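You operate a simulated robot arm through the tools that you are given. There is no shell and no other tool. Be economical: measure what you need, move in short steps, check, and stop when the job is done.

The job below is to be done with a simulated robot arm. You get a single attempt, and the scene is never put back.

JOB
Hang the MID sack in the holder, clamp its cuff and seat the funnel.
Fine: in that order; the yellow and the blue clamp both turn over the cuff before the funnel goes into the sack's mouth.

It is judged by the outcome, as a careful person would: the job done as asked, and still so three seconds after it is handed in. It fails if anything else is knocked over, pushed out of place, dropped, spilled or broken.

ROBOT AND FRAMES
A 7-joint arm with a two-finger parallel gripper, fixed in place. Base frame: the origin is at the foot of the arm, x ahead of it, y to its left, z up; the work surface is at about z = 0.62. Readings come in m, rad, newtons and seconds.
With the tool pointing down near the work surface it reaches from about 0.2 to 0.66 m from the base axis. Its first joint turns from -1.152 to 1.152 rad. Payload 1.57 kg.
Tool frame: the origin (TCP) lies between the finger pads and is the grasp point; the fingertips stand 0.03 m ahead of it; z points along the fingers, y is the line along which they close. The gripper opens to 0.11 m. The fingers are 0.024 m wide and 0.012 m thick; the gripper's body (0.048 by 0.112 m) begins 0.078 m behind the TCP.
Orientation is that of the tool frame in the base frame, as a unit quaternion [x, y, z, w]. With the fingers straight down and closing along the base's y, the tool's x points along the base's -x, its y along +y and its z along -z.

CONTROLS
- The arm moves only by the tool play_rows. Its argument "motion" is a list of rows, each a list of 7 numbers: the gripper command, from -1 (fully open) to 1 (shut), values between in proportion, then the shift along the tool's x, y, z in m, then the turn, a rotation vector about the tool's x, y, z in rad. In form: [[gripper, x, y, z, wx, wy, wz], ...]. A call has 1 to 20 rows; each row shifts and turns the commanded pose from where the row before left it, along the tool's axes as they then stand. Each row takes 0.2 s and may step no farther than 0.05 m and 0.15 rad from the row before; otherwise, or with a gripper value out of range, the whole call is refused. Where a pose cannot be reached the arm comes as near as it can. A force on the tool above 40 N (or 10 N above the force at the start of the call, whichever is more), or a blocked arm, ends the call early, and 0.2 s more pass. Each finger travels about 0.108 m/s and halts on what it meets, pressing with about 22 N; the grip force reading is that of the motor and also rises with nothing between the fingers. The clock runs only during rows and for 0.2 s after the last one: add rows that do not move to give the fingers time. The reply holds the time, the measured pose of the TCP, the force on the tool along the base axes, the opening and the grip force, in the units named above and with some noise, with the torque about the TCP (base axes, N m) and any sound that the robot's microphone picked up.
- Cameras (640 x 400 px; columns grow to the right, rows downward): "scene" is fixed at [0.1575, -0.3887, 1.3966]; the picture's right is [0.83, -0.56, 0.00], its down [-0.36, -0.54, -0.76] and it looks along [0.43, 0.63, -0.65] (base axes); focal length 214 px, centre (320, 200). "wrist" rides on the gripper at [0.07, 0.016, -0.141] in the tool frame; the picture's right is [-0.23, 0.97, 0.00], its down [-0.85, -0.20, -0.48] and it looks along [-0.47, -0.11, 0.88] (tool axes); focal length 222 px, centre (320, 200).
- get_image(camera): a new picture of that camera. It takes no simulated time.
- measure_at(camera, pixels): for up to 12 pixels [column, row] of the newest picture of that camera ("zoom" is the newest enlarged one), the place [x, y, z] in the base frame of the surface seen there, good to about 0.002 m. It takes no simulated time.
- inspect(camera, box): a new picture of the part [left, top, right, bottom] of that camera's present view, enlarged. It takes no simulated time.
- job_done(): hands the job in; it is judged then, once.

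Keep the steps short. Do not move on a guess: measure, check each grasp and each placing, and mend mistakes. In all there are 80 turns and 38 pictures (those below and enlarged ones count). Leave the gripper open and the arm clear of the work at the hand-in unless told otherwise, and finish with a single line.

The tools are called after ">>>" as a command line: name --pt "numbers of a row" for each row, then --argument value for the rest, lists and objects as JSON in quotes. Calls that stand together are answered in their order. play_rows: Moves the arm, as the interface text tells. Its arguments: {"type":"object","properties":{"motion":{"type":"array"}},"required":["motion"]} The other tools are called the same way: get_image (camera) takes a picture; measure_at (camera, pixels) gives the place of the surface under pixels of a picture; inspect (camera, box) takes an enlarged picture of a part of a camera's view; job_done () hands the job in.

At the start:

```text
time: 0.0
tool_pos: [0.4278, -0.1373, 1.2529]
orientation: [-0.001, 1.0, 0.0, 0.0]
ft_force: [-0.5, 0.3, -0.2]
torque: [0.02, 0.0, 0.0]
width: 0.1101
finger_force: 0.1
```

scene: 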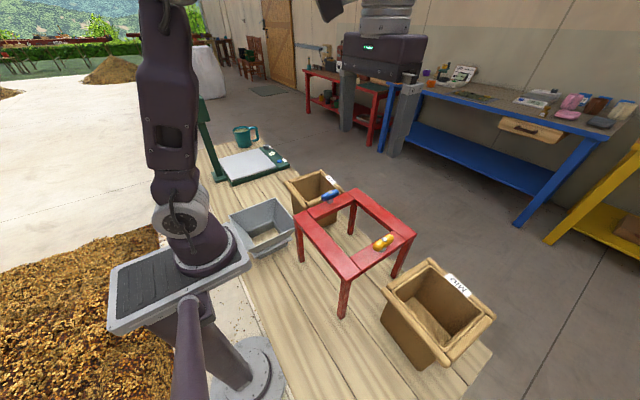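
wrist: 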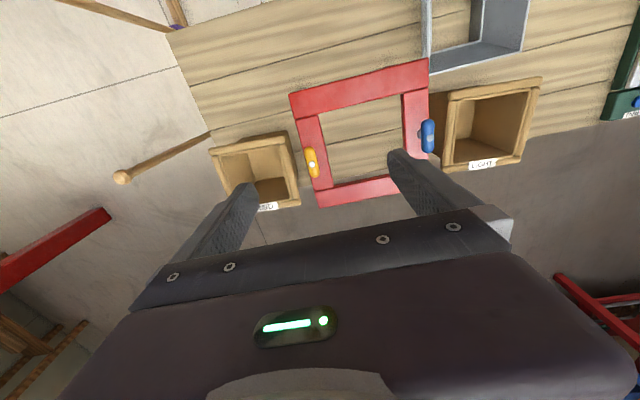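

I see a red frame (holder) with a yellow and a blue clamp, two open sacks with labels, and a grey funnel. I'll enlarge these to read the labels.

>>> inspect --camera "scene" --box '[200, 150, 500, 375]'

>>> inspect --camera "wrist" --box '[190, 50, 550, 230]'

```text
1.78 times, centred on (350, 262) of scene
```

zoom: 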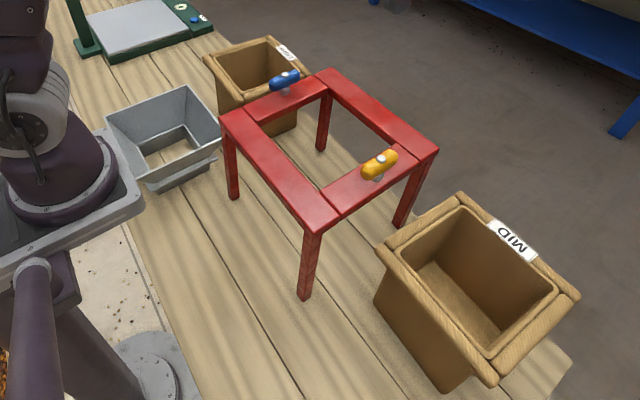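

```text
1.78 times, centred on (370, 140) of wrist
```

zoom: 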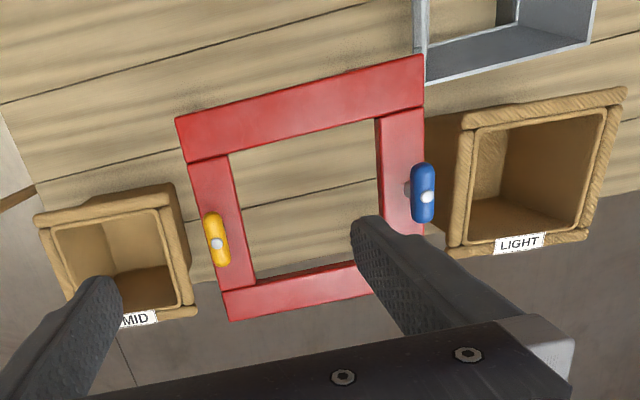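

MID is the near right sack, with its cuff like a thick rim. I'll measure the sack rim, frame, clamps and funnel.

>>> measure_at --camera "scene" --pixels '[[385, 288], [431, 261], [491, 316], [447, 361], [408, 276], [413, 325], [470, 340], [462, 290], [430, 300], [420, 310], [405, 340], [440, 366]]'

>>> measure_at --camera "scene" --pixels '[[297, 217], [352, 192], [413, 236], [346, 277], [352, 256], [396, 229], [353, 203], [311, 219], [377, 246], [388, 239], [324, 198], [336, 193]]'

>>> measure_at --camera "scene" --pixels '[[230, 216], [276, 199], [293, 229], [250, 251], [240, 222], [275, 210], [284, 226], [255, 243], [262, 240], [252, 254], [290, 238], [265, 235]]'

>>> measure_at --camera "zoom" --pixels '[[212, 222], [217, 244], [221, 258], [421, 170], [427, 198], [420, 215], [205, 180], [240, 180], [400, 150], [300, 100], [300, 295], [405, 200]]'

```text
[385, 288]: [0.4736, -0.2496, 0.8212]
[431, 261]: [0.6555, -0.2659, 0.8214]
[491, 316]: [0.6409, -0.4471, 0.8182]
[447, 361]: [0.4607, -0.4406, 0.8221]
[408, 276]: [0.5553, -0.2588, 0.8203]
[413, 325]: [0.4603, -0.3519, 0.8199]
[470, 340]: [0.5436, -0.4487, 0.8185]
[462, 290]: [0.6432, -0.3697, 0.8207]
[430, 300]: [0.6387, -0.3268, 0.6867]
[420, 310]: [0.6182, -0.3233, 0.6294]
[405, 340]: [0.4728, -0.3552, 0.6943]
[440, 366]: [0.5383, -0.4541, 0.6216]
```

```text
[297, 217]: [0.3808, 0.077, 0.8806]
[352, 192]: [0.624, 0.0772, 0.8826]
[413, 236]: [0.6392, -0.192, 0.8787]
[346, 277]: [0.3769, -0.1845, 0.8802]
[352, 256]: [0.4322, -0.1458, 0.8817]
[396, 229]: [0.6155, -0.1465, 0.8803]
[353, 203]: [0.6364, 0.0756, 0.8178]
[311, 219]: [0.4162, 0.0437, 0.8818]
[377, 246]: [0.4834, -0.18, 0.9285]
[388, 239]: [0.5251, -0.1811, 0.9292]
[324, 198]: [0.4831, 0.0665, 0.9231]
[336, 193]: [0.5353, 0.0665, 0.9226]
```

```text
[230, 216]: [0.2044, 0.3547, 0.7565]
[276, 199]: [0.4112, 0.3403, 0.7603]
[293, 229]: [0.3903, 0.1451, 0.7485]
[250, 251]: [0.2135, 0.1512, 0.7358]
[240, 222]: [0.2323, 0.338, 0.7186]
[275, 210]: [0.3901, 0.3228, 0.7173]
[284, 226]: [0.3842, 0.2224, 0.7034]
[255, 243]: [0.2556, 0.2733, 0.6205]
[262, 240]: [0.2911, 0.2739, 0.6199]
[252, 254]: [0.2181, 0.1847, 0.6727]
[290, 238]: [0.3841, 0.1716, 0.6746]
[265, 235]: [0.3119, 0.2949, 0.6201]
```

```text
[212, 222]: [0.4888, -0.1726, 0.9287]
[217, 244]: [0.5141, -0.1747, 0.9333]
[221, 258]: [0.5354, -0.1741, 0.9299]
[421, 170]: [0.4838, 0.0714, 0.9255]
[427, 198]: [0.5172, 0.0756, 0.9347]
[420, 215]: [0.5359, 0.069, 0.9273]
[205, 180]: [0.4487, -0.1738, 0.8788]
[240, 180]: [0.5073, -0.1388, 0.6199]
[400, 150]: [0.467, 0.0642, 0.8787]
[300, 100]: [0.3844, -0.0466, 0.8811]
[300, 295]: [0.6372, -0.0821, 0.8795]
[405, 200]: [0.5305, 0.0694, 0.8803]
```

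Sack MID: rim z≈0.82, about 0.2 m square, yawed about -4°. Frame top z≈0.88 with the opening around (0.525,-0.05). I'll turn the hand so it closes across the near (low-x) wall, and go above that wall for a closer look.

>>> play_rows --pt "-1 0 0 0 0 0 0.149" --pt "-1 0 0 0 0 0 0.149" --pt "-1 0 0 0 0 0 0.149" --pt "-1 0 0 0 0 0 0.149" --pt "-1 0 0 0 0 0 0.149" --pt "-1 0 0 0 0 0 0.149" --pt "-1 0 0 0 0 0 0.149" --pt "-1 0 0 0 0 0 0.149" --pt "-1 0 0 0 0 0 0.149" --pt "-1 0 0 0 0 0 0.149" --pt "-1 0 0 0 0 0 0.149" --pt "-1 -0.0296 0.0078 0.0286 0 0 0" --pt "-1 -0.0296 0.0078 0.0286 0 0 0" --pt "-1 -0.0296 0.0078 0.0286 0 0 0" --pt "-1 -0.0296 0.0078 0.0286 0 0 0" --pt "-1 -0.0296 0.0078 0.0286 0 0 0" --pt "-1 -0.0296 0.0078 0.0286 0 0 0" --pt "-1 -0.0296 0.0078 0.0286 0 0 0" --pt "-1 0 0 0 0 0 0"

>>> get_image --camera "wrist"

>>> get_image --camera "scene"

```text
time: 4.0
tool_pos: [0.4703, -0.3474, 1.0523]
orientation: [0.731, 0.683, 0.0, 0.0]
ft_force: [-0.5, 0.0, 0.6]
torque: [0.01, -0.01, -0.02]
width: 0.1098
finger_force: 0.2
```

```text
33 pictures are left
```

wrist: 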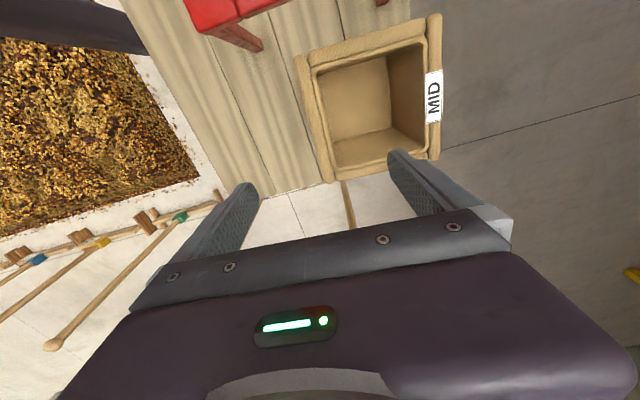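

```text
32 pictures are left
```

scene: 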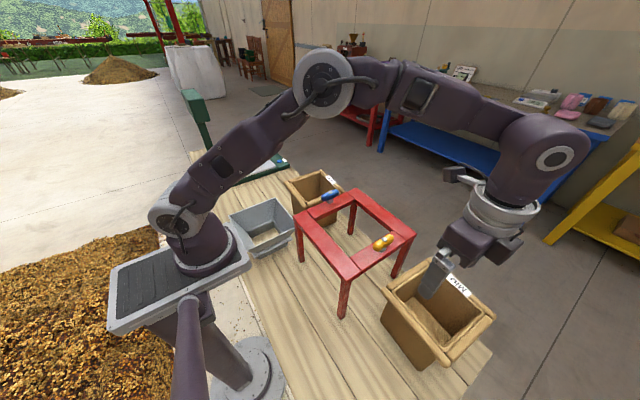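

The near wall shows at wrist columns 300–335. I'll measure across the wall and the far wall, plus the clamp ends.

>>> inspect --camera "wrist" --box '[270, 0, 470, 200]'

>>> measure_at --camera "wrist" --pixels '[[303, 90], [306, 100], [309, 110], [314, 110], [319, 110], [322, 110], [325, 110], [320, 140], [315, 140], [325, 140], [300, 110], [316, 115]]'

>>> inspect --camera "scene" --box '[280, 170, 440, 310]'

```text
2.00 times, centred on (370, 100) of wrist
```

zoom: 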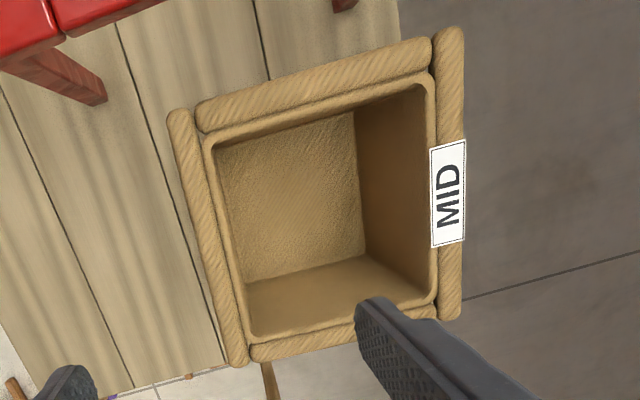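

```text
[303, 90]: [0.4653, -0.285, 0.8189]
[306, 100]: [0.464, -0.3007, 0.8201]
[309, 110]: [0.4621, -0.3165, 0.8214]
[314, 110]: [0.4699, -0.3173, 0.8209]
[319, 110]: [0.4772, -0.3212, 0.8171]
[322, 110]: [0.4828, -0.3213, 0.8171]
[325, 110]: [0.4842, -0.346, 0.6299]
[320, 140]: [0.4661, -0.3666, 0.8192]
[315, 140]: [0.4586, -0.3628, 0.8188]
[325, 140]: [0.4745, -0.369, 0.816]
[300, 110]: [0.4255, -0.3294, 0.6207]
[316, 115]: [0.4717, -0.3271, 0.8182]
```

```text
2.86 times, centred on (360, 240) of scene
```

zoom: 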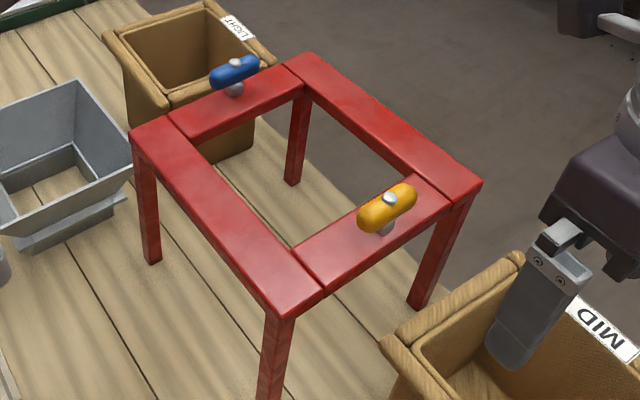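

Next: clamp ends, pivot and the frame's inner edges from this enlarged picture.

>>> measure_at --camera "zoom" --pixels '[[361, 218], [412, 190], [389, 198], [385, 210], [387, 229], [212, 76], [256, 62], [236, 62], [235, 88], [292, 250], [408, 180], [330, 228]]'

>>> measure_at --camera "zoom" --pixels '[[297, 249], [326, 290], [345, 276], [448, 206], [413, 172], [481, 184], [202, 138], [300, 92], [132, 132], [302, 55], [278, 315], [250, 112]]'

```text
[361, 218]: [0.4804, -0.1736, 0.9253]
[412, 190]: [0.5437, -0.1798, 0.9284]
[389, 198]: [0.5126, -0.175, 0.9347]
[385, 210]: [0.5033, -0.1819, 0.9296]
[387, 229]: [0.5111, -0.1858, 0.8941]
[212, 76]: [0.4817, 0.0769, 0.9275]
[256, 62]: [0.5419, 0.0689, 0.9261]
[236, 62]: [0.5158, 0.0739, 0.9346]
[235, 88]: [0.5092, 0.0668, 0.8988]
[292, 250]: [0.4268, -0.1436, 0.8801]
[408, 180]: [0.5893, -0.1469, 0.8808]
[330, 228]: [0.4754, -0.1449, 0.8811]
```

```text
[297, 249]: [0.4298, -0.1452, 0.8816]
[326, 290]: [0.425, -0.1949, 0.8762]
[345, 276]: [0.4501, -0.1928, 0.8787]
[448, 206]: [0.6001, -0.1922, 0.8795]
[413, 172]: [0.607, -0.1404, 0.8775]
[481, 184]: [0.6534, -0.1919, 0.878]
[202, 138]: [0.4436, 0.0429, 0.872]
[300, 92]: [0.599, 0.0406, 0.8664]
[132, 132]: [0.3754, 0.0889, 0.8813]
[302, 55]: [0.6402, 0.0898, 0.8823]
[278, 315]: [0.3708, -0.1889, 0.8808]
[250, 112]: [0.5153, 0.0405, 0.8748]
```

Now the sack's overall cuff size: measure outer edges of all four rolls in the wrist picture.

>>> measure_at --camera "wrist" --pixels '[[304, 98], [441, 140], [440, 25], [370, 36], [341, 44], [400, 27], [360, 176], [350, 179], [340, 177], [328, 178], [384, 150], [437, 85]]'

>>> measure_at --camera "scene" --pixels '[[384, 300], [390, 312], [400, 325], [410, 335], [420, 345], [400, 320], [396, 312], [386, 294], [410, 345], [395, 330], [430, 345], [425, 340]]'

```text
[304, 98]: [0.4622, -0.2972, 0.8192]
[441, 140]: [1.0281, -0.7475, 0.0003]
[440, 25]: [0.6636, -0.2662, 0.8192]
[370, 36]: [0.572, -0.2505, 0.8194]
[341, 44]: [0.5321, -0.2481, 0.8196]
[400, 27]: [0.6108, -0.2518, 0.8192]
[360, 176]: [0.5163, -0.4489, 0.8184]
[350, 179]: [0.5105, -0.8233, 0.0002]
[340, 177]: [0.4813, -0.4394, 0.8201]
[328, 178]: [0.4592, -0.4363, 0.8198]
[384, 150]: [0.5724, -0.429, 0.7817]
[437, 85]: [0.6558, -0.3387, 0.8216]
```

```text
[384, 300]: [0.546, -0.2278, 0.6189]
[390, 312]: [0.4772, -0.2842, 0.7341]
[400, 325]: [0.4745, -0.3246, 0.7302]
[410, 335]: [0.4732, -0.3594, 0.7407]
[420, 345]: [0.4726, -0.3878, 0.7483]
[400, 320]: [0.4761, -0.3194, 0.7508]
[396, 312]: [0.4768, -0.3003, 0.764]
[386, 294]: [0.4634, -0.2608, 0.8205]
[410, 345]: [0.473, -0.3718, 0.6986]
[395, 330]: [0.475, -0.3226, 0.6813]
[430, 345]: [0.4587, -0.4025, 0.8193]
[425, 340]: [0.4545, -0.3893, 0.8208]
```

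Sack yaw is about -2.7°, body about 0.166 m wide, cuff 0.203 m. I'll probe how tall the cuff is.

>>> measure_at --camera "scene" --pixels '[[405, 313], [405, 315], [405, 317], [405, 319], [405, 321], [405, 323], [405, 325], [405, 327], [405, 311], [405, 309], [405, 307], [405, 330]]'

>>> measure_at --camera "zoom" --pixels '[[370, 228], [375, 226], [372, 222], [362, 226], [413, 200], [405, 212], [220, 88], [252, 72], [411, 176], [409, 172], [414, 169], [404, 173]]'

```text
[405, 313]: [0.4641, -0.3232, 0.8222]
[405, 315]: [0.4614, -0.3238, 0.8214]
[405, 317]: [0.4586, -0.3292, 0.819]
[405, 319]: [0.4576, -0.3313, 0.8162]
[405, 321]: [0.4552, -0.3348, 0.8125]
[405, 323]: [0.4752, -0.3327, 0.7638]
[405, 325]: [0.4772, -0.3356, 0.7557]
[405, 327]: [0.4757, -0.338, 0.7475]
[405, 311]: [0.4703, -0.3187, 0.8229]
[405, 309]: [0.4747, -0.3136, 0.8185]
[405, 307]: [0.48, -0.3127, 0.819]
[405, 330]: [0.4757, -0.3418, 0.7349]
```

```text
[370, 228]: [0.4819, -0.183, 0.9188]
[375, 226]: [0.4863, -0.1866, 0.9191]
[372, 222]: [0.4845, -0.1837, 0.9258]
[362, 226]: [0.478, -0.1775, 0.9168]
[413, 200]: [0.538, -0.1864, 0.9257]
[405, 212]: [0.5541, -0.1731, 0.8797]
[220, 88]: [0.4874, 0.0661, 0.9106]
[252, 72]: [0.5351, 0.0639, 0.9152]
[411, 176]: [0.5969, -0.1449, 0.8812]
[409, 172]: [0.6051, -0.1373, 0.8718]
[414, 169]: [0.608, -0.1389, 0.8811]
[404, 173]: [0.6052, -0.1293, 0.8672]
```

Cuff roll is about 20 mm tall (z 0.80–0.82), wall centre at x≈0.4695. The fingertips must stay above the cuff bottom, so I'll descend with TCP to z≈0.831 straddling the wall, with yaw corrected.

>>> play_rows --pt "-1 0 0 0.03 0 0 -0.02" --pt "-1 0 0 0.04 0 0 0" --pt "-1 0 0 0.04 0 0 0" --pt "-1 0 0 0.04 0 0 0" --pt "-1 0 0 0.03 0 0 0" --pt "-1 0 0 0.02 0 0 0" --pt "-1 0 0 0.015 0 0 0" --pt "-1 0 0 0.007 0 0 0" --pt "-1 0 0 0 0 0 0"

>>> inspect --camera "scene" --box '[350, 230, 510, 390]'

```text
time: 6.0
tool_pos: [0.4677, -0.3473, 0.83]
orientation: [0.724, 0.69, 0.0, 0.0]
ft_force: [0.6, -0.8, -0.3]
torque: [-0.02, 0.01, 0.0]
width: 0.1102
finger_force: 0.1
```

```text
2.50 times, centred on (430, 310) of scene
```

zoom: 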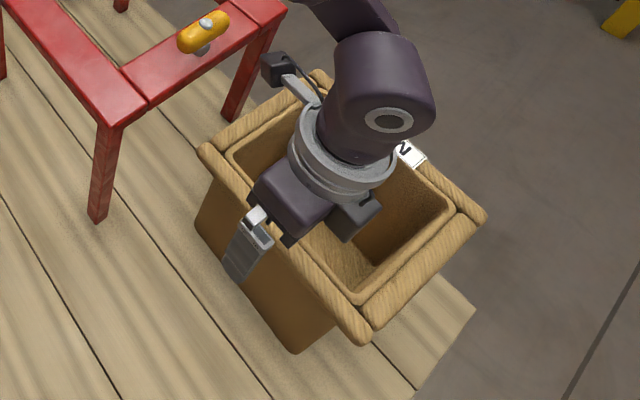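

The fingers straddle the near wall cleanly. I'll centre 2 mm and close.

>>> play_rows --pt "-1 0 0.0018 0 0 0 0" --pt "1 0 0 0 0 0 0" --pt "1 0 0 0 0 0 0" --pt "1 0 0 0 0 0 0" --pt "1 0 0 0 0 0 0" --pt "1 0 0 0 0 0 0"

```text
time: 7.4
tool_pos: [0.4716, -0.3491, 0.8301]
orientation: [0.724, 0.689, 0.0, 0.0]
ft_force: [0.1, -0.4, 0.5]
torque: [-0.05, -0.01, -0.07]
width: 0.0277
finger_force: 21.9
```

Opening 0.0277 m with 22 N: the wall is held. Short lift to check weight and tilt.

>>> play_rows --pt "1 0 0 -0.01 0 0 0" --pt "1 0 0 -0.015 0 0 0" --pt "1 0 0 -0.02 0 0 0" --pt "1 0 0 0 0 0 0"

>>> inspect --camera "scene" --box '[350, 210, 510, 390]'

```text
time: 8.4
tool_pos: [0.4699, -0.3483, 0.8755]
orientation: [0.724, 0.69, 0.0, 0.0]
ft_force: [0.0, -0.1, -1.9]
torque: [0.02, 0.18, -0.01]
width: 0.0273
finger_force: 22.0
```

```text
2.22 times, centred on (430, 300) of scene
```

zoom: 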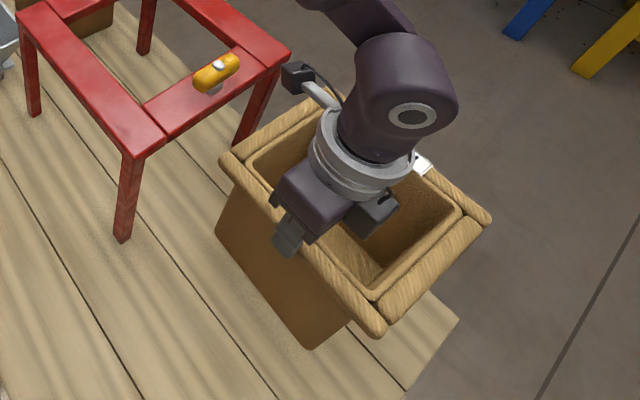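

Held; it weighs about 2 N. I'll measure the rim to check for tilt.

>>> measure_at --camera "zoom" --pixels '[[228, 160], [250, 145], [290, 115], [370, 325], [355, 310], [480, 217], [450, 245], [400, 295], [425, 265], [472, 207]]'

```text
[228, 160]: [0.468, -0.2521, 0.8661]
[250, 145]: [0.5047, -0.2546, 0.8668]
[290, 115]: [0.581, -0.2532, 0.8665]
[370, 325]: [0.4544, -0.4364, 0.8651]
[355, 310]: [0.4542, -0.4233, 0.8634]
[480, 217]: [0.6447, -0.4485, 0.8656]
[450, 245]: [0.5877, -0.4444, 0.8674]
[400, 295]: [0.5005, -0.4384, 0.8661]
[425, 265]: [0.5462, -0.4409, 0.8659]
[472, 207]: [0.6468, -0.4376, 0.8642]
```

The rim is level (0.865–0.867). Lift straight up until the bottom clears the clamps (TCP to about 1.19) and straighten the yaw.

>>> play_rows --pt "1 0 0 -0.02 0 0 0" --pt "1 0 0 -0.03 0 0 0" --pt "1 0 0 -0.03 0 0 0" --pt "1 0 0 -0.03 0 0 0" --pt "1 0 0 -0.03 0 0 0" --pt "1 0 0 -0.03 0 0 0" --pt "1 0 0 -0.03 0 0 -0.016" --pt "1 0 0 -0.03 0 0 -0.016" --pt "1 0 0 -0.03 0 0 -0.016" --pt "1 0 0 -0.03 0 0 0" --pt "1 0 0 -0.02 0 0 0" --pt "1 0 0 -0.01 0 0 0" --pt "1 0 0 0 0 0 0"

```text
time: 11.2
tool_pos: [0.4702, -0.3483, 1.1839]
orientation: [0.709, 0.706, 0.001, -0.01]
ft_force: [0.2, 0.2, -3.0]
torque: [-0.06, 0.18, 0.0]
width: 0.0276
finger_force: 22.8
out of reach, approached as far as the arm can: row 12
```

Near the top of reach, but the bottom is at about 0.97 and clear. Now across to above the holder.

>>> play_rows --pt "1 0.01 -0.0036 0.005 0 0 0" --pt "1 0.025 -0.0036 0.005 0 0 0" --pt "1 0.0247 -0.0036 0 0 0 0" --pt "1 0.0247 -0.0036 0 0 0 0" --pt "1 0.0247 -0.0036 0 0 0 0" --pt "1 0.0247 -0.0036 0 0 0 0" --pt "1 0.0247 -0.0036 0 0 0 0" --pt "1 0.0247 -0.0036 0 0 0 0" --pt "1 0.0247 -0.0036 0 0 0 0" --pt "1 0.0247 -0.0036 0 0 0 0" --pt "1 0.0247 -0.0036 0 0 0 0" --pt "1 0.0247 -0.0036 0 0 0 0" --pt "1 0.01 0 0 0 0 0" --pt "1 0 0 0 0 0 0"

>>> get_image --camera "scene"

>>> get_image --camera "wrist"

```text
time: 14.2
tool_pos: [0.431, -0.0586, 1.1828]
orientation: [0.707, 0.707, 0.0, 0.0]
ft_force: [0.0, 0.1, -1.4]
torque: [-0.01, 0.2, -0.03]
width: 0.0274
finger_force: 22.2
out of reach, approached as far as the arm can: row 1
```

```text
27 pictures are left
```

scene: 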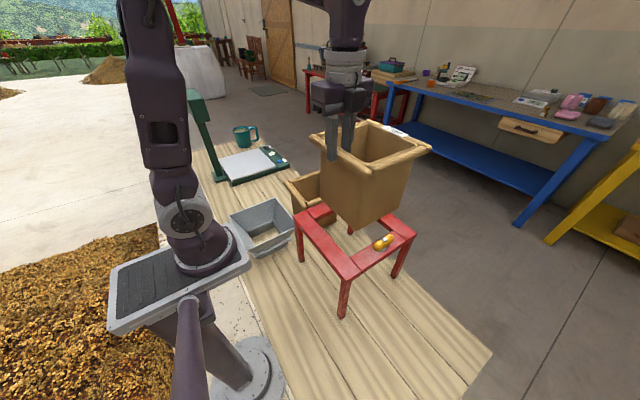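

```text
26 pictures are left
```

wrist: 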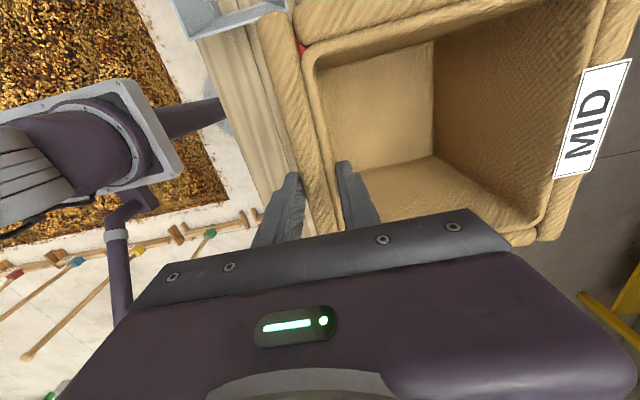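

I'll measure the sack's body walls and cuff edges to place it precisely over the opening.

>>> measure_at --camera "scene" --pixels '[[326, 200], [340, 208], [355, 218], [330, 175], [358, 195], [372, 220], [385, 210], [398, 198], [378, 195], [400, 180], [374, 178], [425, 150]]'

>>> measure_at --camera "wrist" --pixels '[[264, 40], [275, 80], [290, 130], [310, 180], [302, 14], [340, 30], [420, 18], [500, 2], [318, 90], [600, 110], [535, 238], [620, 40]]'

```text
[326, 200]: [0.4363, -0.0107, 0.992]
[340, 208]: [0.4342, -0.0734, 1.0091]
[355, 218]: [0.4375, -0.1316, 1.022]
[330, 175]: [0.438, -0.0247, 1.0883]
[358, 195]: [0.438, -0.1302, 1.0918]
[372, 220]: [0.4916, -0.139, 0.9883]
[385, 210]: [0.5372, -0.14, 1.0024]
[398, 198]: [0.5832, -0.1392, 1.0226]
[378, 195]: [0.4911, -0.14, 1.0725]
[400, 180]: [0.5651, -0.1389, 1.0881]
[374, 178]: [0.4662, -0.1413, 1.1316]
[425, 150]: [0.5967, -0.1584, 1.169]
```

```text
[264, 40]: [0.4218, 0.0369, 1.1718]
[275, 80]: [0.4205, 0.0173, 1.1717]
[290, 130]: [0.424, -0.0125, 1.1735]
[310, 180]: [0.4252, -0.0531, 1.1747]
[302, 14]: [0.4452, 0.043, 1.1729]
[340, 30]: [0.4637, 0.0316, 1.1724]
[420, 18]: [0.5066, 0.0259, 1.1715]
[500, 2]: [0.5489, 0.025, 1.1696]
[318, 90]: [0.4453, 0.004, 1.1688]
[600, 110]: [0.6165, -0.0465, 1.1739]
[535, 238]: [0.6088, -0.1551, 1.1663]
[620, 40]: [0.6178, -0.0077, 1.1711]
```

Body walls at x=0.437 and y=-0.140; the opening runs x 0.427–0.605, y -0.144–0.042. Shift -3 mm x, +7 mm y, and lower to just above the frame top.

>>> play_rows --pt "1 0.007 -0.003 0 0 0 0" --pt "1 0 0 0.02 0 0 0" --pt "1 0 0 0.025 0 0 0" --pt "1 0 0 0.02 0 0 0" --pt "1 0 0 0.01 0 0 0" --pt "1 0 0 0 0 0 0"

>>> inspect --camera "scene" --box '[270, 130, 450, 300]'

```text
time: 15.6
tool_pos: [0.427, -0.0523, 1.1073]
orientation: [0.707, 0.707, 0.0, 0.0]
ft_force: [0.4, 0.4, -2.4]
torque: [0.02, 0.23, 0.02]
width: 0.0275
finger_force: 22.3
```

```text
2.35 times, centred on (360, 215) of scene
```

zoom: 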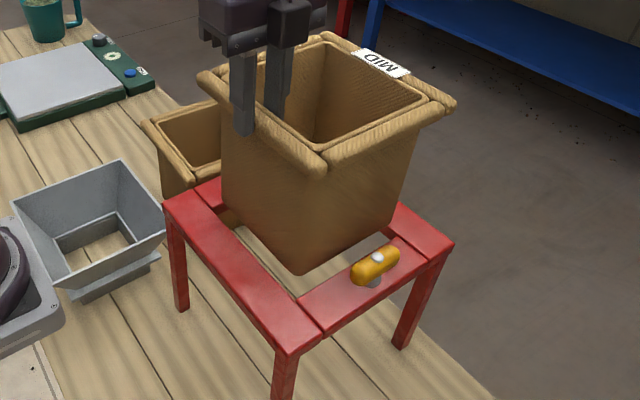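

Check the wall positions against the frame's inner edges here.

>>> measure_at --camera "zoom" --pixels '[[245, 225], [270, 245], [285, 240], [250, 180], [315, 262], [340, 245], [380, 225], [350, 200], [299, 298], [330, 281], [270, 265], [405, 236]]'

```text
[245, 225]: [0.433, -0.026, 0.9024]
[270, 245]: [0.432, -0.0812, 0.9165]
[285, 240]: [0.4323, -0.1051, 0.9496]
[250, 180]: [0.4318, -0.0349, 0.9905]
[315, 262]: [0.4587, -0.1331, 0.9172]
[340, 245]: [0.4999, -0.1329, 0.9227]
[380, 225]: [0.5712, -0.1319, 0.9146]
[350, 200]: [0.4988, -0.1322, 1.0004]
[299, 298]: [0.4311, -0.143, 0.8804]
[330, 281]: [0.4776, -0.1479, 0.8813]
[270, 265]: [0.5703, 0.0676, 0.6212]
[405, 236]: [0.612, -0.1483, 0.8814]
```

Gaps about 5–7 mm in x and about 10 mm in y. Lowering slowly into the opening.

>>> play_rows --pt "1 0 0 0.015 0 0 0" --pt "1 0 0 0.02 0 0 0" --pt "1 0 0 0.02 0 0 0" --pt "1 0 0 0.02 0 0 0" --pt "1 0 0 0.02 0 0 0" --pt "1 0 0 0.02 0 0 0" --pt "1 0 0 0.02 0 0 0" --pt "1 0 0 0.02 0 0 0" --pt "1 0 0 0.015 0 0 0" --pt "1 0 0 0.01 0 0 0" --pt "1 0 0 0 0 0 0"

>>> inspect --camera "scene" --box '[270, 150, 450, 300]'

```text
time: 18.0
tool_pos: [0.428, -0.0505, 0.9288]
orientation: [0.707, 0.707, 0.0, 0.0]
ft_force: [-0.4, 0.5, -2.2]
torque: [-0.04, 0.17, 0.02]
width: 0.0275
finger_force: 22.1
```

```text
2.67 times, centred on (360, 225) of scene
```

zoom: 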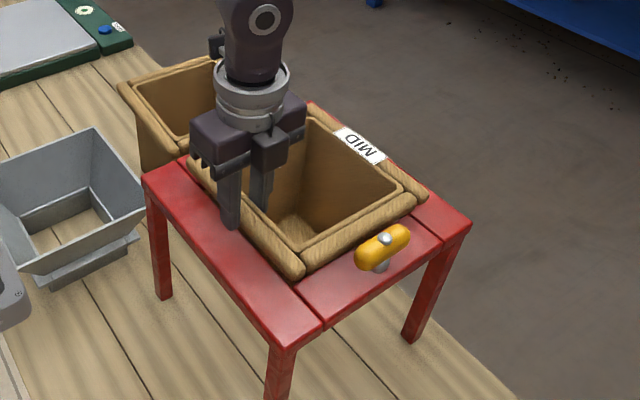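

In the opening with no extra force. Lower in small steps until the cuff rests.

>>> play_rows --pt "1 0 0 0.005 0 0 0" --pt "1 0 0 0.004 0 0 0" --pt "1 0 0 0.003 0 0 0" --pt "1 0 0 0.002 0 0 0" --pt "1 0 0 0 0 0 0"

```text
time: 19.2
tool_pos: [0.4297, -0.0516, 0.9133]
orientation: [0.707, 0.707, -0.001, 0.0]
ft_force: [-0.2, -0.3, -1.9]
torque: [-0.02, 0.18, 0.01]
width: 0.0275
finger_force: 22.0
```

>>> play_rows --pt "1 0 0 0.0015 0 0 0" --pt "1 0 0 0.0015 0 0 0" --pt "1 0 0 0 0 0 0"

>>> inspect --camera "scene" --box '[290, 170, 430, 280]'

```text
time: 20.0
tool_pos: [0.4285, -0.0518, 0.9102]
orientation: [0.707, 0.707, 0.001, 0.0]
ft_force: [0.3, -0.6, -1.1]
torque: [0.11, -0.08, 0.03]
width: 0.0276
finger_force: 22.1
```

```text
3.64 times, centred on (360, 225) of scene
```

zoom: 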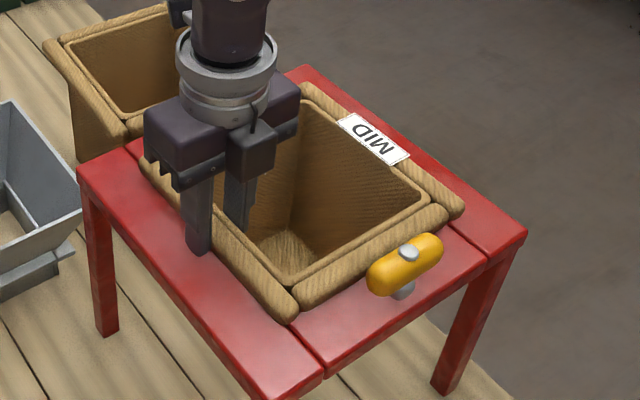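

The force and torque changed: the cuff is bearing on the frame. I'll open and rise straight up.

>>> play_rows --pt "0.3 0 0 0 0 0 0" --pt "0 0 0 0 0 0 0" --pt "-0.2 0 0 0 0 0 0" --pt "-0.2 0 0 -0.02 0 0 0" --pt "-0.2 0 0 -0.03 0 0 0" --pt "-0.2 0 0 -0.04 0 0 0" --pt "-0.2 0 0 -0.04 0 0 0" --pt "-0.2 0 0 -0.03 0 0 0"

>>> inspect --camera "scene" --box '[280, 160, 440, 300]'

```text
time: 21.8
tool_pos: [0.4289, -0.0527, 1.0709]
orientation: [0.708, 0.706, 0.0, -0.001]
ft_force: [0.5, -0.4, 0.5]
torque: [-0.02, -0.02, 0.0]
width: 0.066
finger_force: 0.1
```

```text
2.86 times, centred on (360, 230) of scene
```

zoom: 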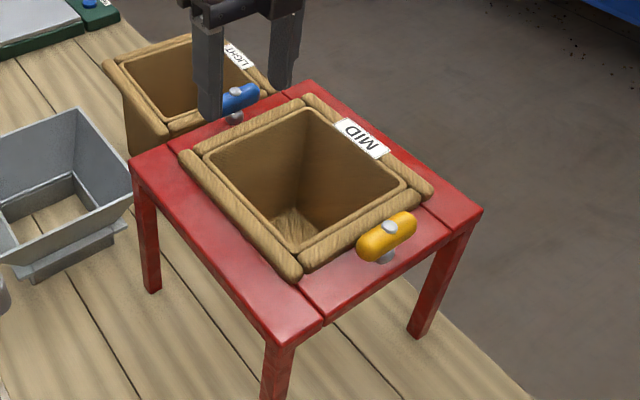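

Sack hangs in the holder. I'll measure the cuff and clamps.

>>> measure_at --camera "zoom" --pixels '[[190, 165], [290, 265], [320, 255], [410, 205], [425, 190], [310, 105], [225, 142], [284, 112], [389, 226], [360, 246], [413, 218], [238, 92]]'

```text
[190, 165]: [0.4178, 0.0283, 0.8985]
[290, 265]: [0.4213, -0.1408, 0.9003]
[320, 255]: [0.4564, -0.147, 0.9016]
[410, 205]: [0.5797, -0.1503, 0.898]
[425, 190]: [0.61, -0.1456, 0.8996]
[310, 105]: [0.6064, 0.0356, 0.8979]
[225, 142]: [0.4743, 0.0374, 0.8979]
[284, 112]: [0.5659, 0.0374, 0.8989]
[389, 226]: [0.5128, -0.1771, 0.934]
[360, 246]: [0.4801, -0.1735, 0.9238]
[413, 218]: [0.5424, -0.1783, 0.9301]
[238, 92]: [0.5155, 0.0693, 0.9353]
```

The cuff is level at z≈0.90, y from -0.153 to 0.047. Now turn the hand back so it closes along y, and go above the yellow clamp pivot (0.512,-0.1755).

>>> play_rows --pt "-0.2 0 0 0 0 0 -0.1428" --pt "-0.2 0 0 0 0 0 -0.1428" --pt "-0.2 0 0 0 0 0 -0.1428" --pt "-0.2 0 0 0 0 0 -0.1428" --pt "-0.2 0 0 0 0 0 -0.1428" --pt "-0.2 0 0 0 0 0 -0.1428" --pt "-0.2 0 0 0 0 0 -0.1428" --pt "-0.2 0 0 0 0 0 -0.1428" --pt "-0.2 0 0 0 0 0 -0.1428" --pt "-0.2 0 0 0 0 0 -0.1428" --pt "-0.2 0 0 0 0 0 -0.1428" --pt "-0.2 -0.028 -0.041 0 0 0 0" --pt "-0.2 -0.028 -0.041 0 0 0 0" --pt "-0.2 -0.027 -0.041 0.01 0 0 0" --pt "-0.2 0 0 0.03 0 0 0" --pt "-0.2 0 0 0.02 0 0 0" --pt "-0.2 0 0 0 0 0 0"

>>> get_image --camera "wrist"

```text
time: 25.4
tool_pos: [0.5103, -0.1752, 1.0099]
orientation: [0.0, 1.0, 0.0, 0.0]
ft_force: [-0.8, -0.1, -0.4]
torque: [-0.01, -0.02, 0.01]
width: 0.0661
finger_force: 0.1
```

```text
21 pictures are left
```

wrist: 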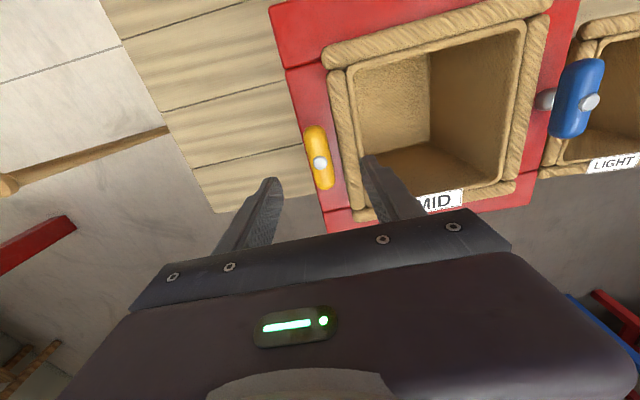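

>>> measure_at --camera "wrist" --pixels '[[320, 163], [307, 150], [332, 150], [312, 130], [327, 185], [589, 102], [576, 62], [570, 130]]'

>>> play_rows --pt "-0.2 -0.002 0 0.02 0 0 0" --pt "-0.2 0 0 0.02 0 0 0" --pt "-0.2 0 0 0.018 0 0 0" --pt "-0.2 0 0 0.01 0 0 0" --pt "-0.2 0 0 0 0 0 0"

>>> inspect --camera "scene" --box '[310, 180, 450, 300]'

```text
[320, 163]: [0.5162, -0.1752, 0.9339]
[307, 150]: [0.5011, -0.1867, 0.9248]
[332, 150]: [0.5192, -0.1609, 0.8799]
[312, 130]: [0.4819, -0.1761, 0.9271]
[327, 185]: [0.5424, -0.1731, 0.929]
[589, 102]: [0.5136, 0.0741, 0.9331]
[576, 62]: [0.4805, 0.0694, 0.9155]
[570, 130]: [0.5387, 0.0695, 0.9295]
```

```text
time: 26.6
tool_pos: [0.5127, -0.1735, 0.9428]
orientation: [0.001, 1.0, 0.0, 0.0]
ft_force: [0.4, 0.1, -0.2]
torque: [0.02, -0.02, 0.0]
width: 0.066
finger_force: 0.1
```

```text
3.33 times, centred on (380, 240) of scene
```

zoom: 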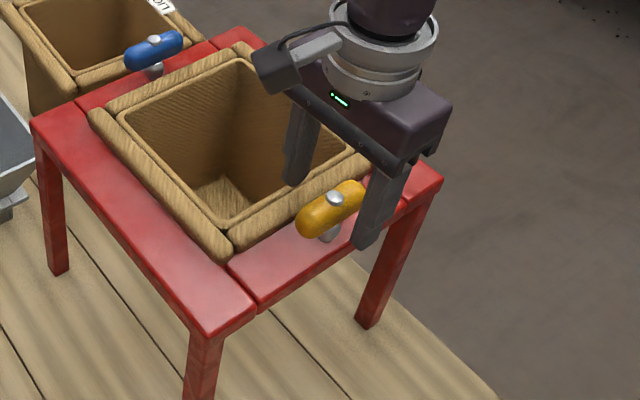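

Fingers straddle the yellow bar. Close gently on it.

>>> play_rows --pt "0.4 0 -0.001 0 0 0 0" --pt "0.6 0 0 0 0 0 0" --pt "0.75 0 0 0 0 0 0" --pt "1 0 0 0 0 0 0" --pt "1 0 0 0 0 0 0"

```text
time: 27.8
tool_pos: [0.5117, -0.1764, 0.9437]
orientation: [0.0, 1.0, -0.002, 0.0]
ft_force: [-0.2, -11.5, -4.0]
torque: [-0.23, -0.2, -0.02]
width: 0.0238
finger_force: 35.9
```

Gripped (0.0238 m), with a side force of -11.5 N; I'm slightly off centre. Ease 1.5 mm to -y.

>>> play_rows --pt "1 0 -0.0015 0 0 0 0" --pt "1 0 0 0 0 0 0"

```text
time: 28.4
tool_pos: [0.513, -0.1751, 0.943]
orientation: [0.0, 1.0, 0.0, 0.001]
ft_force: [0.1, -2.5, 3.5]
torque: [-0.13, 0.07, -0.01]
width: 0.0238
finger_force: 35.5
```

Force is nearly gone. Try turning a little first and watch the torque.

>>> play_rows --pt "1 0 0 0 0 0 0.07" --pt "1 0 0 0 0 0 0.07" --pt "1 0 0 0 0 0 0.07" --pt "1 0 0 0 0 0 0"

```text
time: 29.4
tool_pos: [0.5127, -0.1746, 0.943]
orientation: [0.106, 0.994, 0.0, 0.0]
ft_force: [-5.5, 10.3, 19.5]
torque: [0.37, 0.96, 0.02]
width: 0.0238
finger_force: 36.5
```

It turns freely (torque z≈0), but an upward force of 19 N appeared. Look before going on.

>>> inspect --camera "scene" --box '[330, 190, 430, 270]'

```text
5.00 times, centred on (380, 230) of scene
```

zoom: 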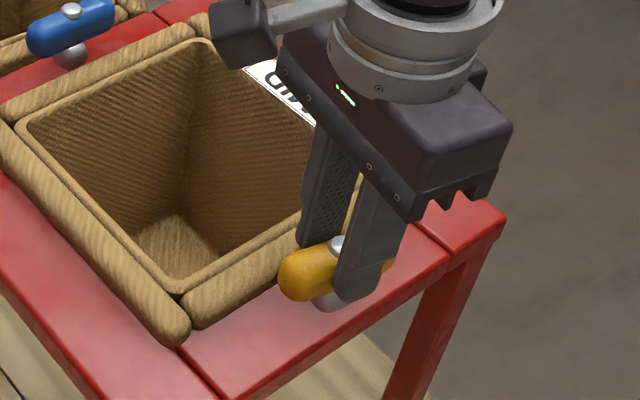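

The bar is turning with the hand. To avoid strain, I'll loosen to a cage of about 0.0275 m and turn with that.

>>> play_rows --pt "0.5 0 0 0 0 0 0" --pt "0.5 0 0 0 0 0 0.1" --pt "0.5 0 0 0 0 0 0.1" --pt "0.5 0 0 0 0 0 0.1" --pt "0.5 0 0 0 0 0 0"

```text
time: 30.6
tool_pos: [0.5129, -0.1763, 0.942]
orientation: [0.253, 0.968, -0.001, 0.0]
ft_force: [1.3, 2.1, -1.7]
torque: [0.0, 0.01, 0.03]
width: 0.0295
finger_force: 1.7
```

Forces are low. Continue turning to about 1.57 rad.

>>> play_rows --pt "0.5 0 0 0 0 0 0.1" --pt "0.5 0 0 0 0 0 0.12" --pt "0.5 0 0 0 0 0 0.12" --pt "0.5 0 0 0 0 0 0.12" --pt "0.5 0 0 0 0 0 0.12" --pt "0.5 0 0 0 0 0 0.12" --pt "0.5 0 0 0 0 0 0.12" --pt "0.5 0 0 0 0 0 0.12" --pt "0.5 0 0 0 0 0 0.12" --pt "0.5 0 0 0 0 0 0"

>>> inspect --camera "scene" --box '[310, 180, 430, 270]'

```text
time: 32.8
tool_pos: [0.5128, -0.1765, 0.9423]
orientation: [0.707, 0.707, 0.0, 0.001]
ft_force: [1.2, 0.3, 0.2]
torque: [-0.04, 0.0, 0.02]
width: 0.0289
finger_force: 1.2
```

```text
4.44 times, centred on (370, 225) of scene
```

zoom: 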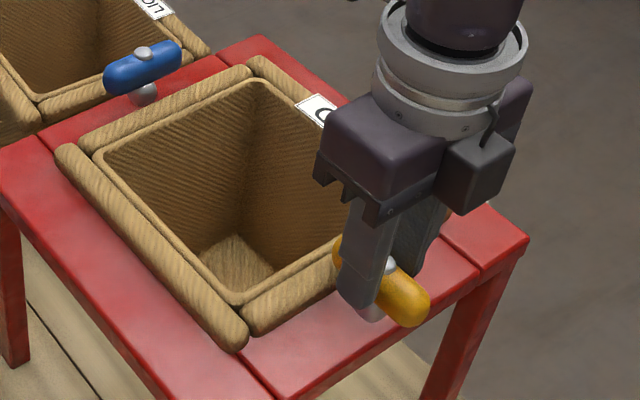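

The bar is almost across. Squeeze to align it to the fingers at exactly 90°, then open and rise.

>>> play_rows --pt "0.58 0 0 0 0 0 0.03" --pt "0.62 0 0 0 0 0 0.03" --pt "0.62 0 0 0 0 0 0" --pt "0.3 0 0 0 0 0 -0.03" --pt "-0.2 0 0 0 0 0 -0.03" --pt "-0.2 0 0 0 0 0 0" --pt "-0.2 0 0 -0.02 0 0 0" --pt "-0.2 0 0 -0.03 0 0 0" --pt "-0.2 0 0 -0.04 0 0 0" --pt "-0.2 0 0 -0.04 0 0 0"

>>> inspect --camera "scene" --box '[280, 170, 440, 280]'

```text
time: 35.0
tool_pos: [0.5129, -0.1762, 1.0731]
orientation: [0.707, 0.707, 0.0, 0.0]
ft_force: [-0.3, -0.1, -0.7]
torque: [0.02, -0.01, -0.01]
width: 0.0659
finger_force: 0.0
```

```text
3.64 times, centred on (360, 225) of scene
```

zoom: 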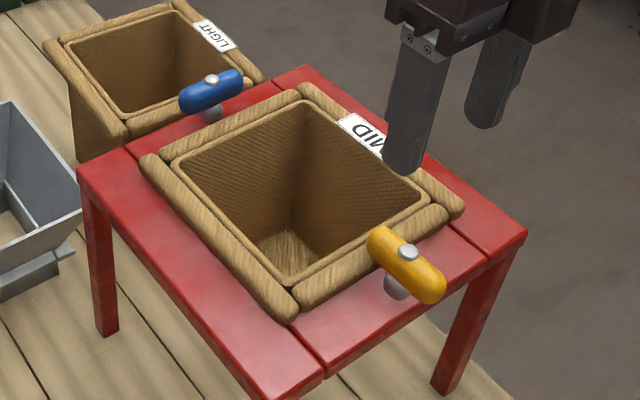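

The yellow bar is turned over the cuff. I'll measure its direction and the cuff.

>>> measure_at --camera "zoom" --pixels '[[375, 235], [436, 290], [408, 251], [150, 160], [285, 303], [330, 285], [440, 215], [295, 92], [213, 78], [186, 98], [238, 82], [200, 140]]'

```text
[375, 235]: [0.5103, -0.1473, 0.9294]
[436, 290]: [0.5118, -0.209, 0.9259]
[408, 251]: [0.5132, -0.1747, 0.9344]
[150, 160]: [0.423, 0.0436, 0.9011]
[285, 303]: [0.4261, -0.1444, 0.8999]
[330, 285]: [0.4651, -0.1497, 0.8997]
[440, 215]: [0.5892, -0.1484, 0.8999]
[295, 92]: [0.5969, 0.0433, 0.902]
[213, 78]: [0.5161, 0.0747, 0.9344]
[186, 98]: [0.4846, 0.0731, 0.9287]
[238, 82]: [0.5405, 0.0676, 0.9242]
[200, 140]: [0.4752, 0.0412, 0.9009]
```

Yellow spans y -0.21 to -0.144 and is square. Next the blue clamp, pivot about (0.514, 0.073): turn the hand back and move above it.

>>> play_rows --pt "-0.2 0 0 0 0 0 -0.1428" --pt "-0.2 0 0 0 0 0 -0.1428" --pt "-0.2 0 0 0 0 0 -0.1428" --pt "-0.2 0 0 0 0 0 -0.1428" --pt "-0.2 0 0 0 0 0 -0.1428" --pt "-0.2 0 0 0 0 0 -0.1428" --pt "-0.2 0 0 0 0 0 -0.1428" --pt "-0.2 0 0 0 0 0 -0.1428" --pt "-0.2 0 0 0 0 0 -0.1428" --pt "-0.2 0 0 0 0 0 -0.1428" --pt "-0.2 0 0 0 0 0 -0.1428" --pt "-0.2 0 0.041 0 0 0 0" --pt "-0.2 0 0.042 0 0 0 0" --pt "-0.2 0 0.042 0 0 0 0" --pt "-0.2 0 0.042 0 0 0 0" --pt "-0.2 0 0.042 0.01 0 0 0" --pt "-0.2 0 0.04 0.02 0 0 0" --pt "-0.2 0 0 0.03 0 0 0" --pt "-0.2 0 0 0 0 0 0"

>>> get_image --camera "wrist"

```text
time: 39.0
tool_pos: [0.5119, 0.0707, 1.0122]
orientation: [0.001, 1.0, 0.0, 0.0]
ft_force: [0.5, 0.4, 0.5]
torque: [0.0, 0.01, -0.01]
width: 0.066
finger_force: 0.0
```

```text
16 pictures are left
```

wrist: 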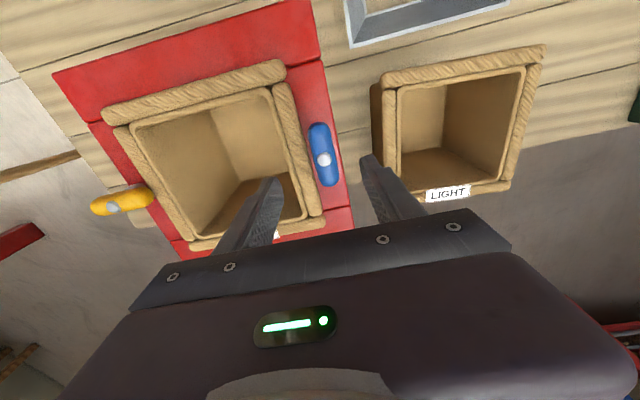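

>>> measure_at --camera "wrist" --pixels '[[324, 159], [318, 126], [330, 184], [313, 150], [334, 155], [324, 145]]'

```text
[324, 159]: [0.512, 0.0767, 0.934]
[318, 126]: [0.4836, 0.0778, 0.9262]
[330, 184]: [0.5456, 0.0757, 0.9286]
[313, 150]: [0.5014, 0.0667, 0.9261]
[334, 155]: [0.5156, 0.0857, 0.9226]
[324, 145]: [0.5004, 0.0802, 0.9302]
```

Pivot y≈0.075. Shift +3 mm, descend, and cage the bar at about 0.03 m.

>>> play_rows --pt "-0.2 -0.001 0.003 0.02 0 0 0" --pt "-0.2 0 0 0.02 0 0 0" --pt "-0.2 0 0 0.02 0 0 0" --pt "-0.2 0 0 0.0095 0 0 0" --pt "0.2 0 0 0 0 0 0" --pt "0.45 0 0 0 0 0 0" --pt "0.5 0 0 0 0 0 0" --pt "0.5 0 0 0 0 0 0"

```text
time: 40.8
tool_pos: [0.5138, 0.076, 0.9434]
orientation: [0.001, 1.0, 0.0, 0.001]
ft_force: [-0.1, 0.3, -0.3]
torque: [0.03, -0.03, 0.01]
width: 0.0276
finger_force: 0.1
```

Caged with no force. Turn in the same direction.

>>> play_rows --pt "0.5 0 0 0 0 0 0.07" --pt "0.5 0 0 0 0 0 0.1" --pt "0.5 0 0 0 0 0 0.1" --pt "0.5 0 0 0 0 0 0.1" --pt "0.5 0 0 0 0 0 0.1" --pt "0.5 0 0 0 0 0 0"

```text
time: 42.2
tool_pos: [0.5137, 0.0754, 0.9425]
orientation: [0.234, 0.972, 0.0, 0.0]
ft_force: [1.7, 2.6, 0.4]
torque: [0.03, -0.03, 0.02]
width: 0.0298
finger_force: 1.1
```

>>> play_rows --pt "0.5 0 0 0 0 0 0.12" --pt "0.5 0 0 0 0 0 0.12" --pt "0.5 0 0 0 0 0 0.12" --pt "0.5 0 0 0 0 0 0.12" --pt "0.5 0 0 0 0 0 0.12" --pt "0.5 0 0 0 0 0 0.12" --pt "0.5 0 0 0 0 0 0.12" --pt "0.5 0 0 0 0 0 0.12" --pt "0.5 0 0 0 0 0 0.14" --pt "0.58 0 0 0 0 0 0.03" --pt "0.62 0 0 0 0 0 0.03" --pt "0.62 0 0 0 0 0 0" --pt "0.3 0 0 0 0 0 -0.03" --pt "-0.2 0 0 0 0 0 -0.03" --pt "-0.2 0 0 0 0 0 0" --pt "-0.2 0 0 -0.02 0 0 0" --pt "-0.2 0 0 -0.03 0 0 0" --pt "-0.2 0 0 -0.04 0 0 0" --pt "-0.2 0 0 -0.04 0 0 0"

>>> get_image --camera "scene"

```text
time: 46.2
tool_pos: [0.5145, 0.0756, 1.0744]
orientation: [0.708, 0.707, 0.0, 0.0]
ft_force: [0.6, -0.2, 0.0]
torque: [0.01, -0.01, 0.0]
width: 0.0659
finger_force: 0.1
```

```text
15 pictures are left
```

scene: 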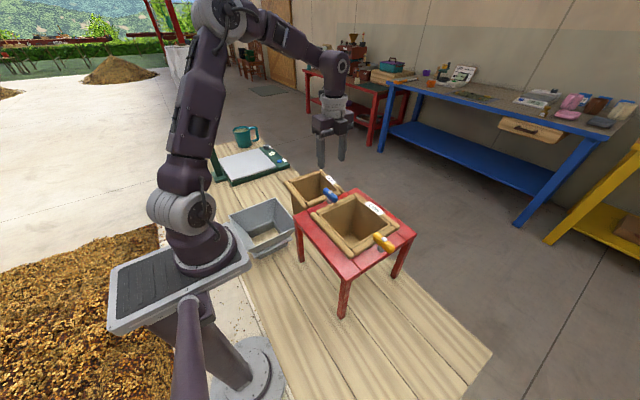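

Both look turned. Enlarge to confirm, and to see the funnel's shape.

>>> inspect --camera "scene" --box '[220, 165, 420, 290]'

```text
3.20 times, centred on (320, 228) of scene
```

zoom: 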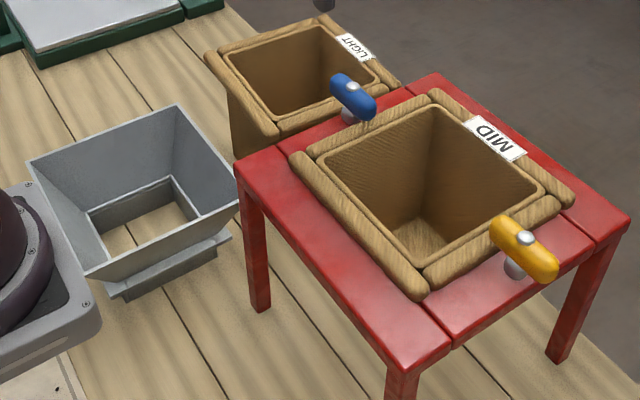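

>>> measure_at --camera "zoom" --pixels '[[338, 83], [370, 110], [352, 86], [31, 162], [176, 107], [236, 200], [88, 273], [160, 235], [50, 210], [110, 135], [210, 160], [420, 255]]'

>>> measure_at --camera "zoom" --pixels '[[112, 293], [122, 290], [150, 277], [180, 262], [228, 237], [215, 237], [130, 296], [170, 277], [210, 256], [160, 255], [200, 235], [120, 276]]'

>>> measure_at --camera "zoom" --pixels '[[92, 214], [170, 180], [200, 210], [106, 248], [140, 198], [186, 196], [150, 188], [98, 230], [185, 217], [130, 190], [195, 175], [340, 175]]'

```text
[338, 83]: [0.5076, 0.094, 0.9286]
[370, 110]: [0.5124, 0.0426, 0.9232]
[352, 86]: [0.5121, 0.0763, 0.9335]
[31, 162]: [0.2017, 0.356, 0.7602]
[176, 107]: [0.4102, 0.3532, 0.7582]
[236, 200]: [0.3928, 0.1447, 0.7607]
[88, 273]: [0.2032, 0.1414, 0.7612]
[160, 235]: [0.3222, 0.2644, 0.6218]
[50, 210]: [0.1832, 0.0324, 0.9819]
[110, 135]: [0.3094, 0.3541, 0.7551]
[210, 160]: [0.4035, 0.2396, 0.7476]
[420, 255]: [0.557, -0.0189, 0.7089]
```

```text
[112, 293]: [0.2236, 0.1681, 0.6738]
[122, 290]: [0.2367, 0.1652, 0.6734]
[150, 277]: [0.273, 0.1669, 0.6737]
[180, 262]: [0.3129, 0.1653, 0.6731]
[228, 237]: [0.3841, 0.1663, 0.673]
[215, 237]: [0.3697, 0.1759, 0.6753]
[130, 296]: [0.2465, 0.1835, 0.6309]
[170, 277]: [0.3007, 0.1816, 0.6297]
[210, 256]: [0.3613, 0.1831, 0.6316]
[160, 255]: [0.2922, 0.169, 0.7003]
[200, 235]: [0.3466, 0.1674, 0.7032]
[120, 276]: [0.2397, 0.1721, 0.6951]
```

```text
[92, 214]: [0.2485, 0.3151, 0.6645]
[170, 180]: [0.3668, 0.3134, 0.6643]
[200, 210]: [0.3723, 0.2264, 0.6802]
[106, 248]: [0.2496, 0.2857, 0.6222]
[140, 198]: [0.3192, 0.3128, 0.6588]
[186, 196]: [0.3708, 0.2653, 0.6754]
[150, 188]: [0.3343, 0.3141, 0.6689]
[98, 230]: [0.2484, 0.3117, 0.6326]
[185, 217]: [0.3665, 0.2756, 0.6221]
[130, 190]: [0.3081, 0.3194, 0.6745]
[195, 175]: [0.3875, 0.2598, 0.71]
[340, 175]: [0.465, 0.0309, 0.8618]
```

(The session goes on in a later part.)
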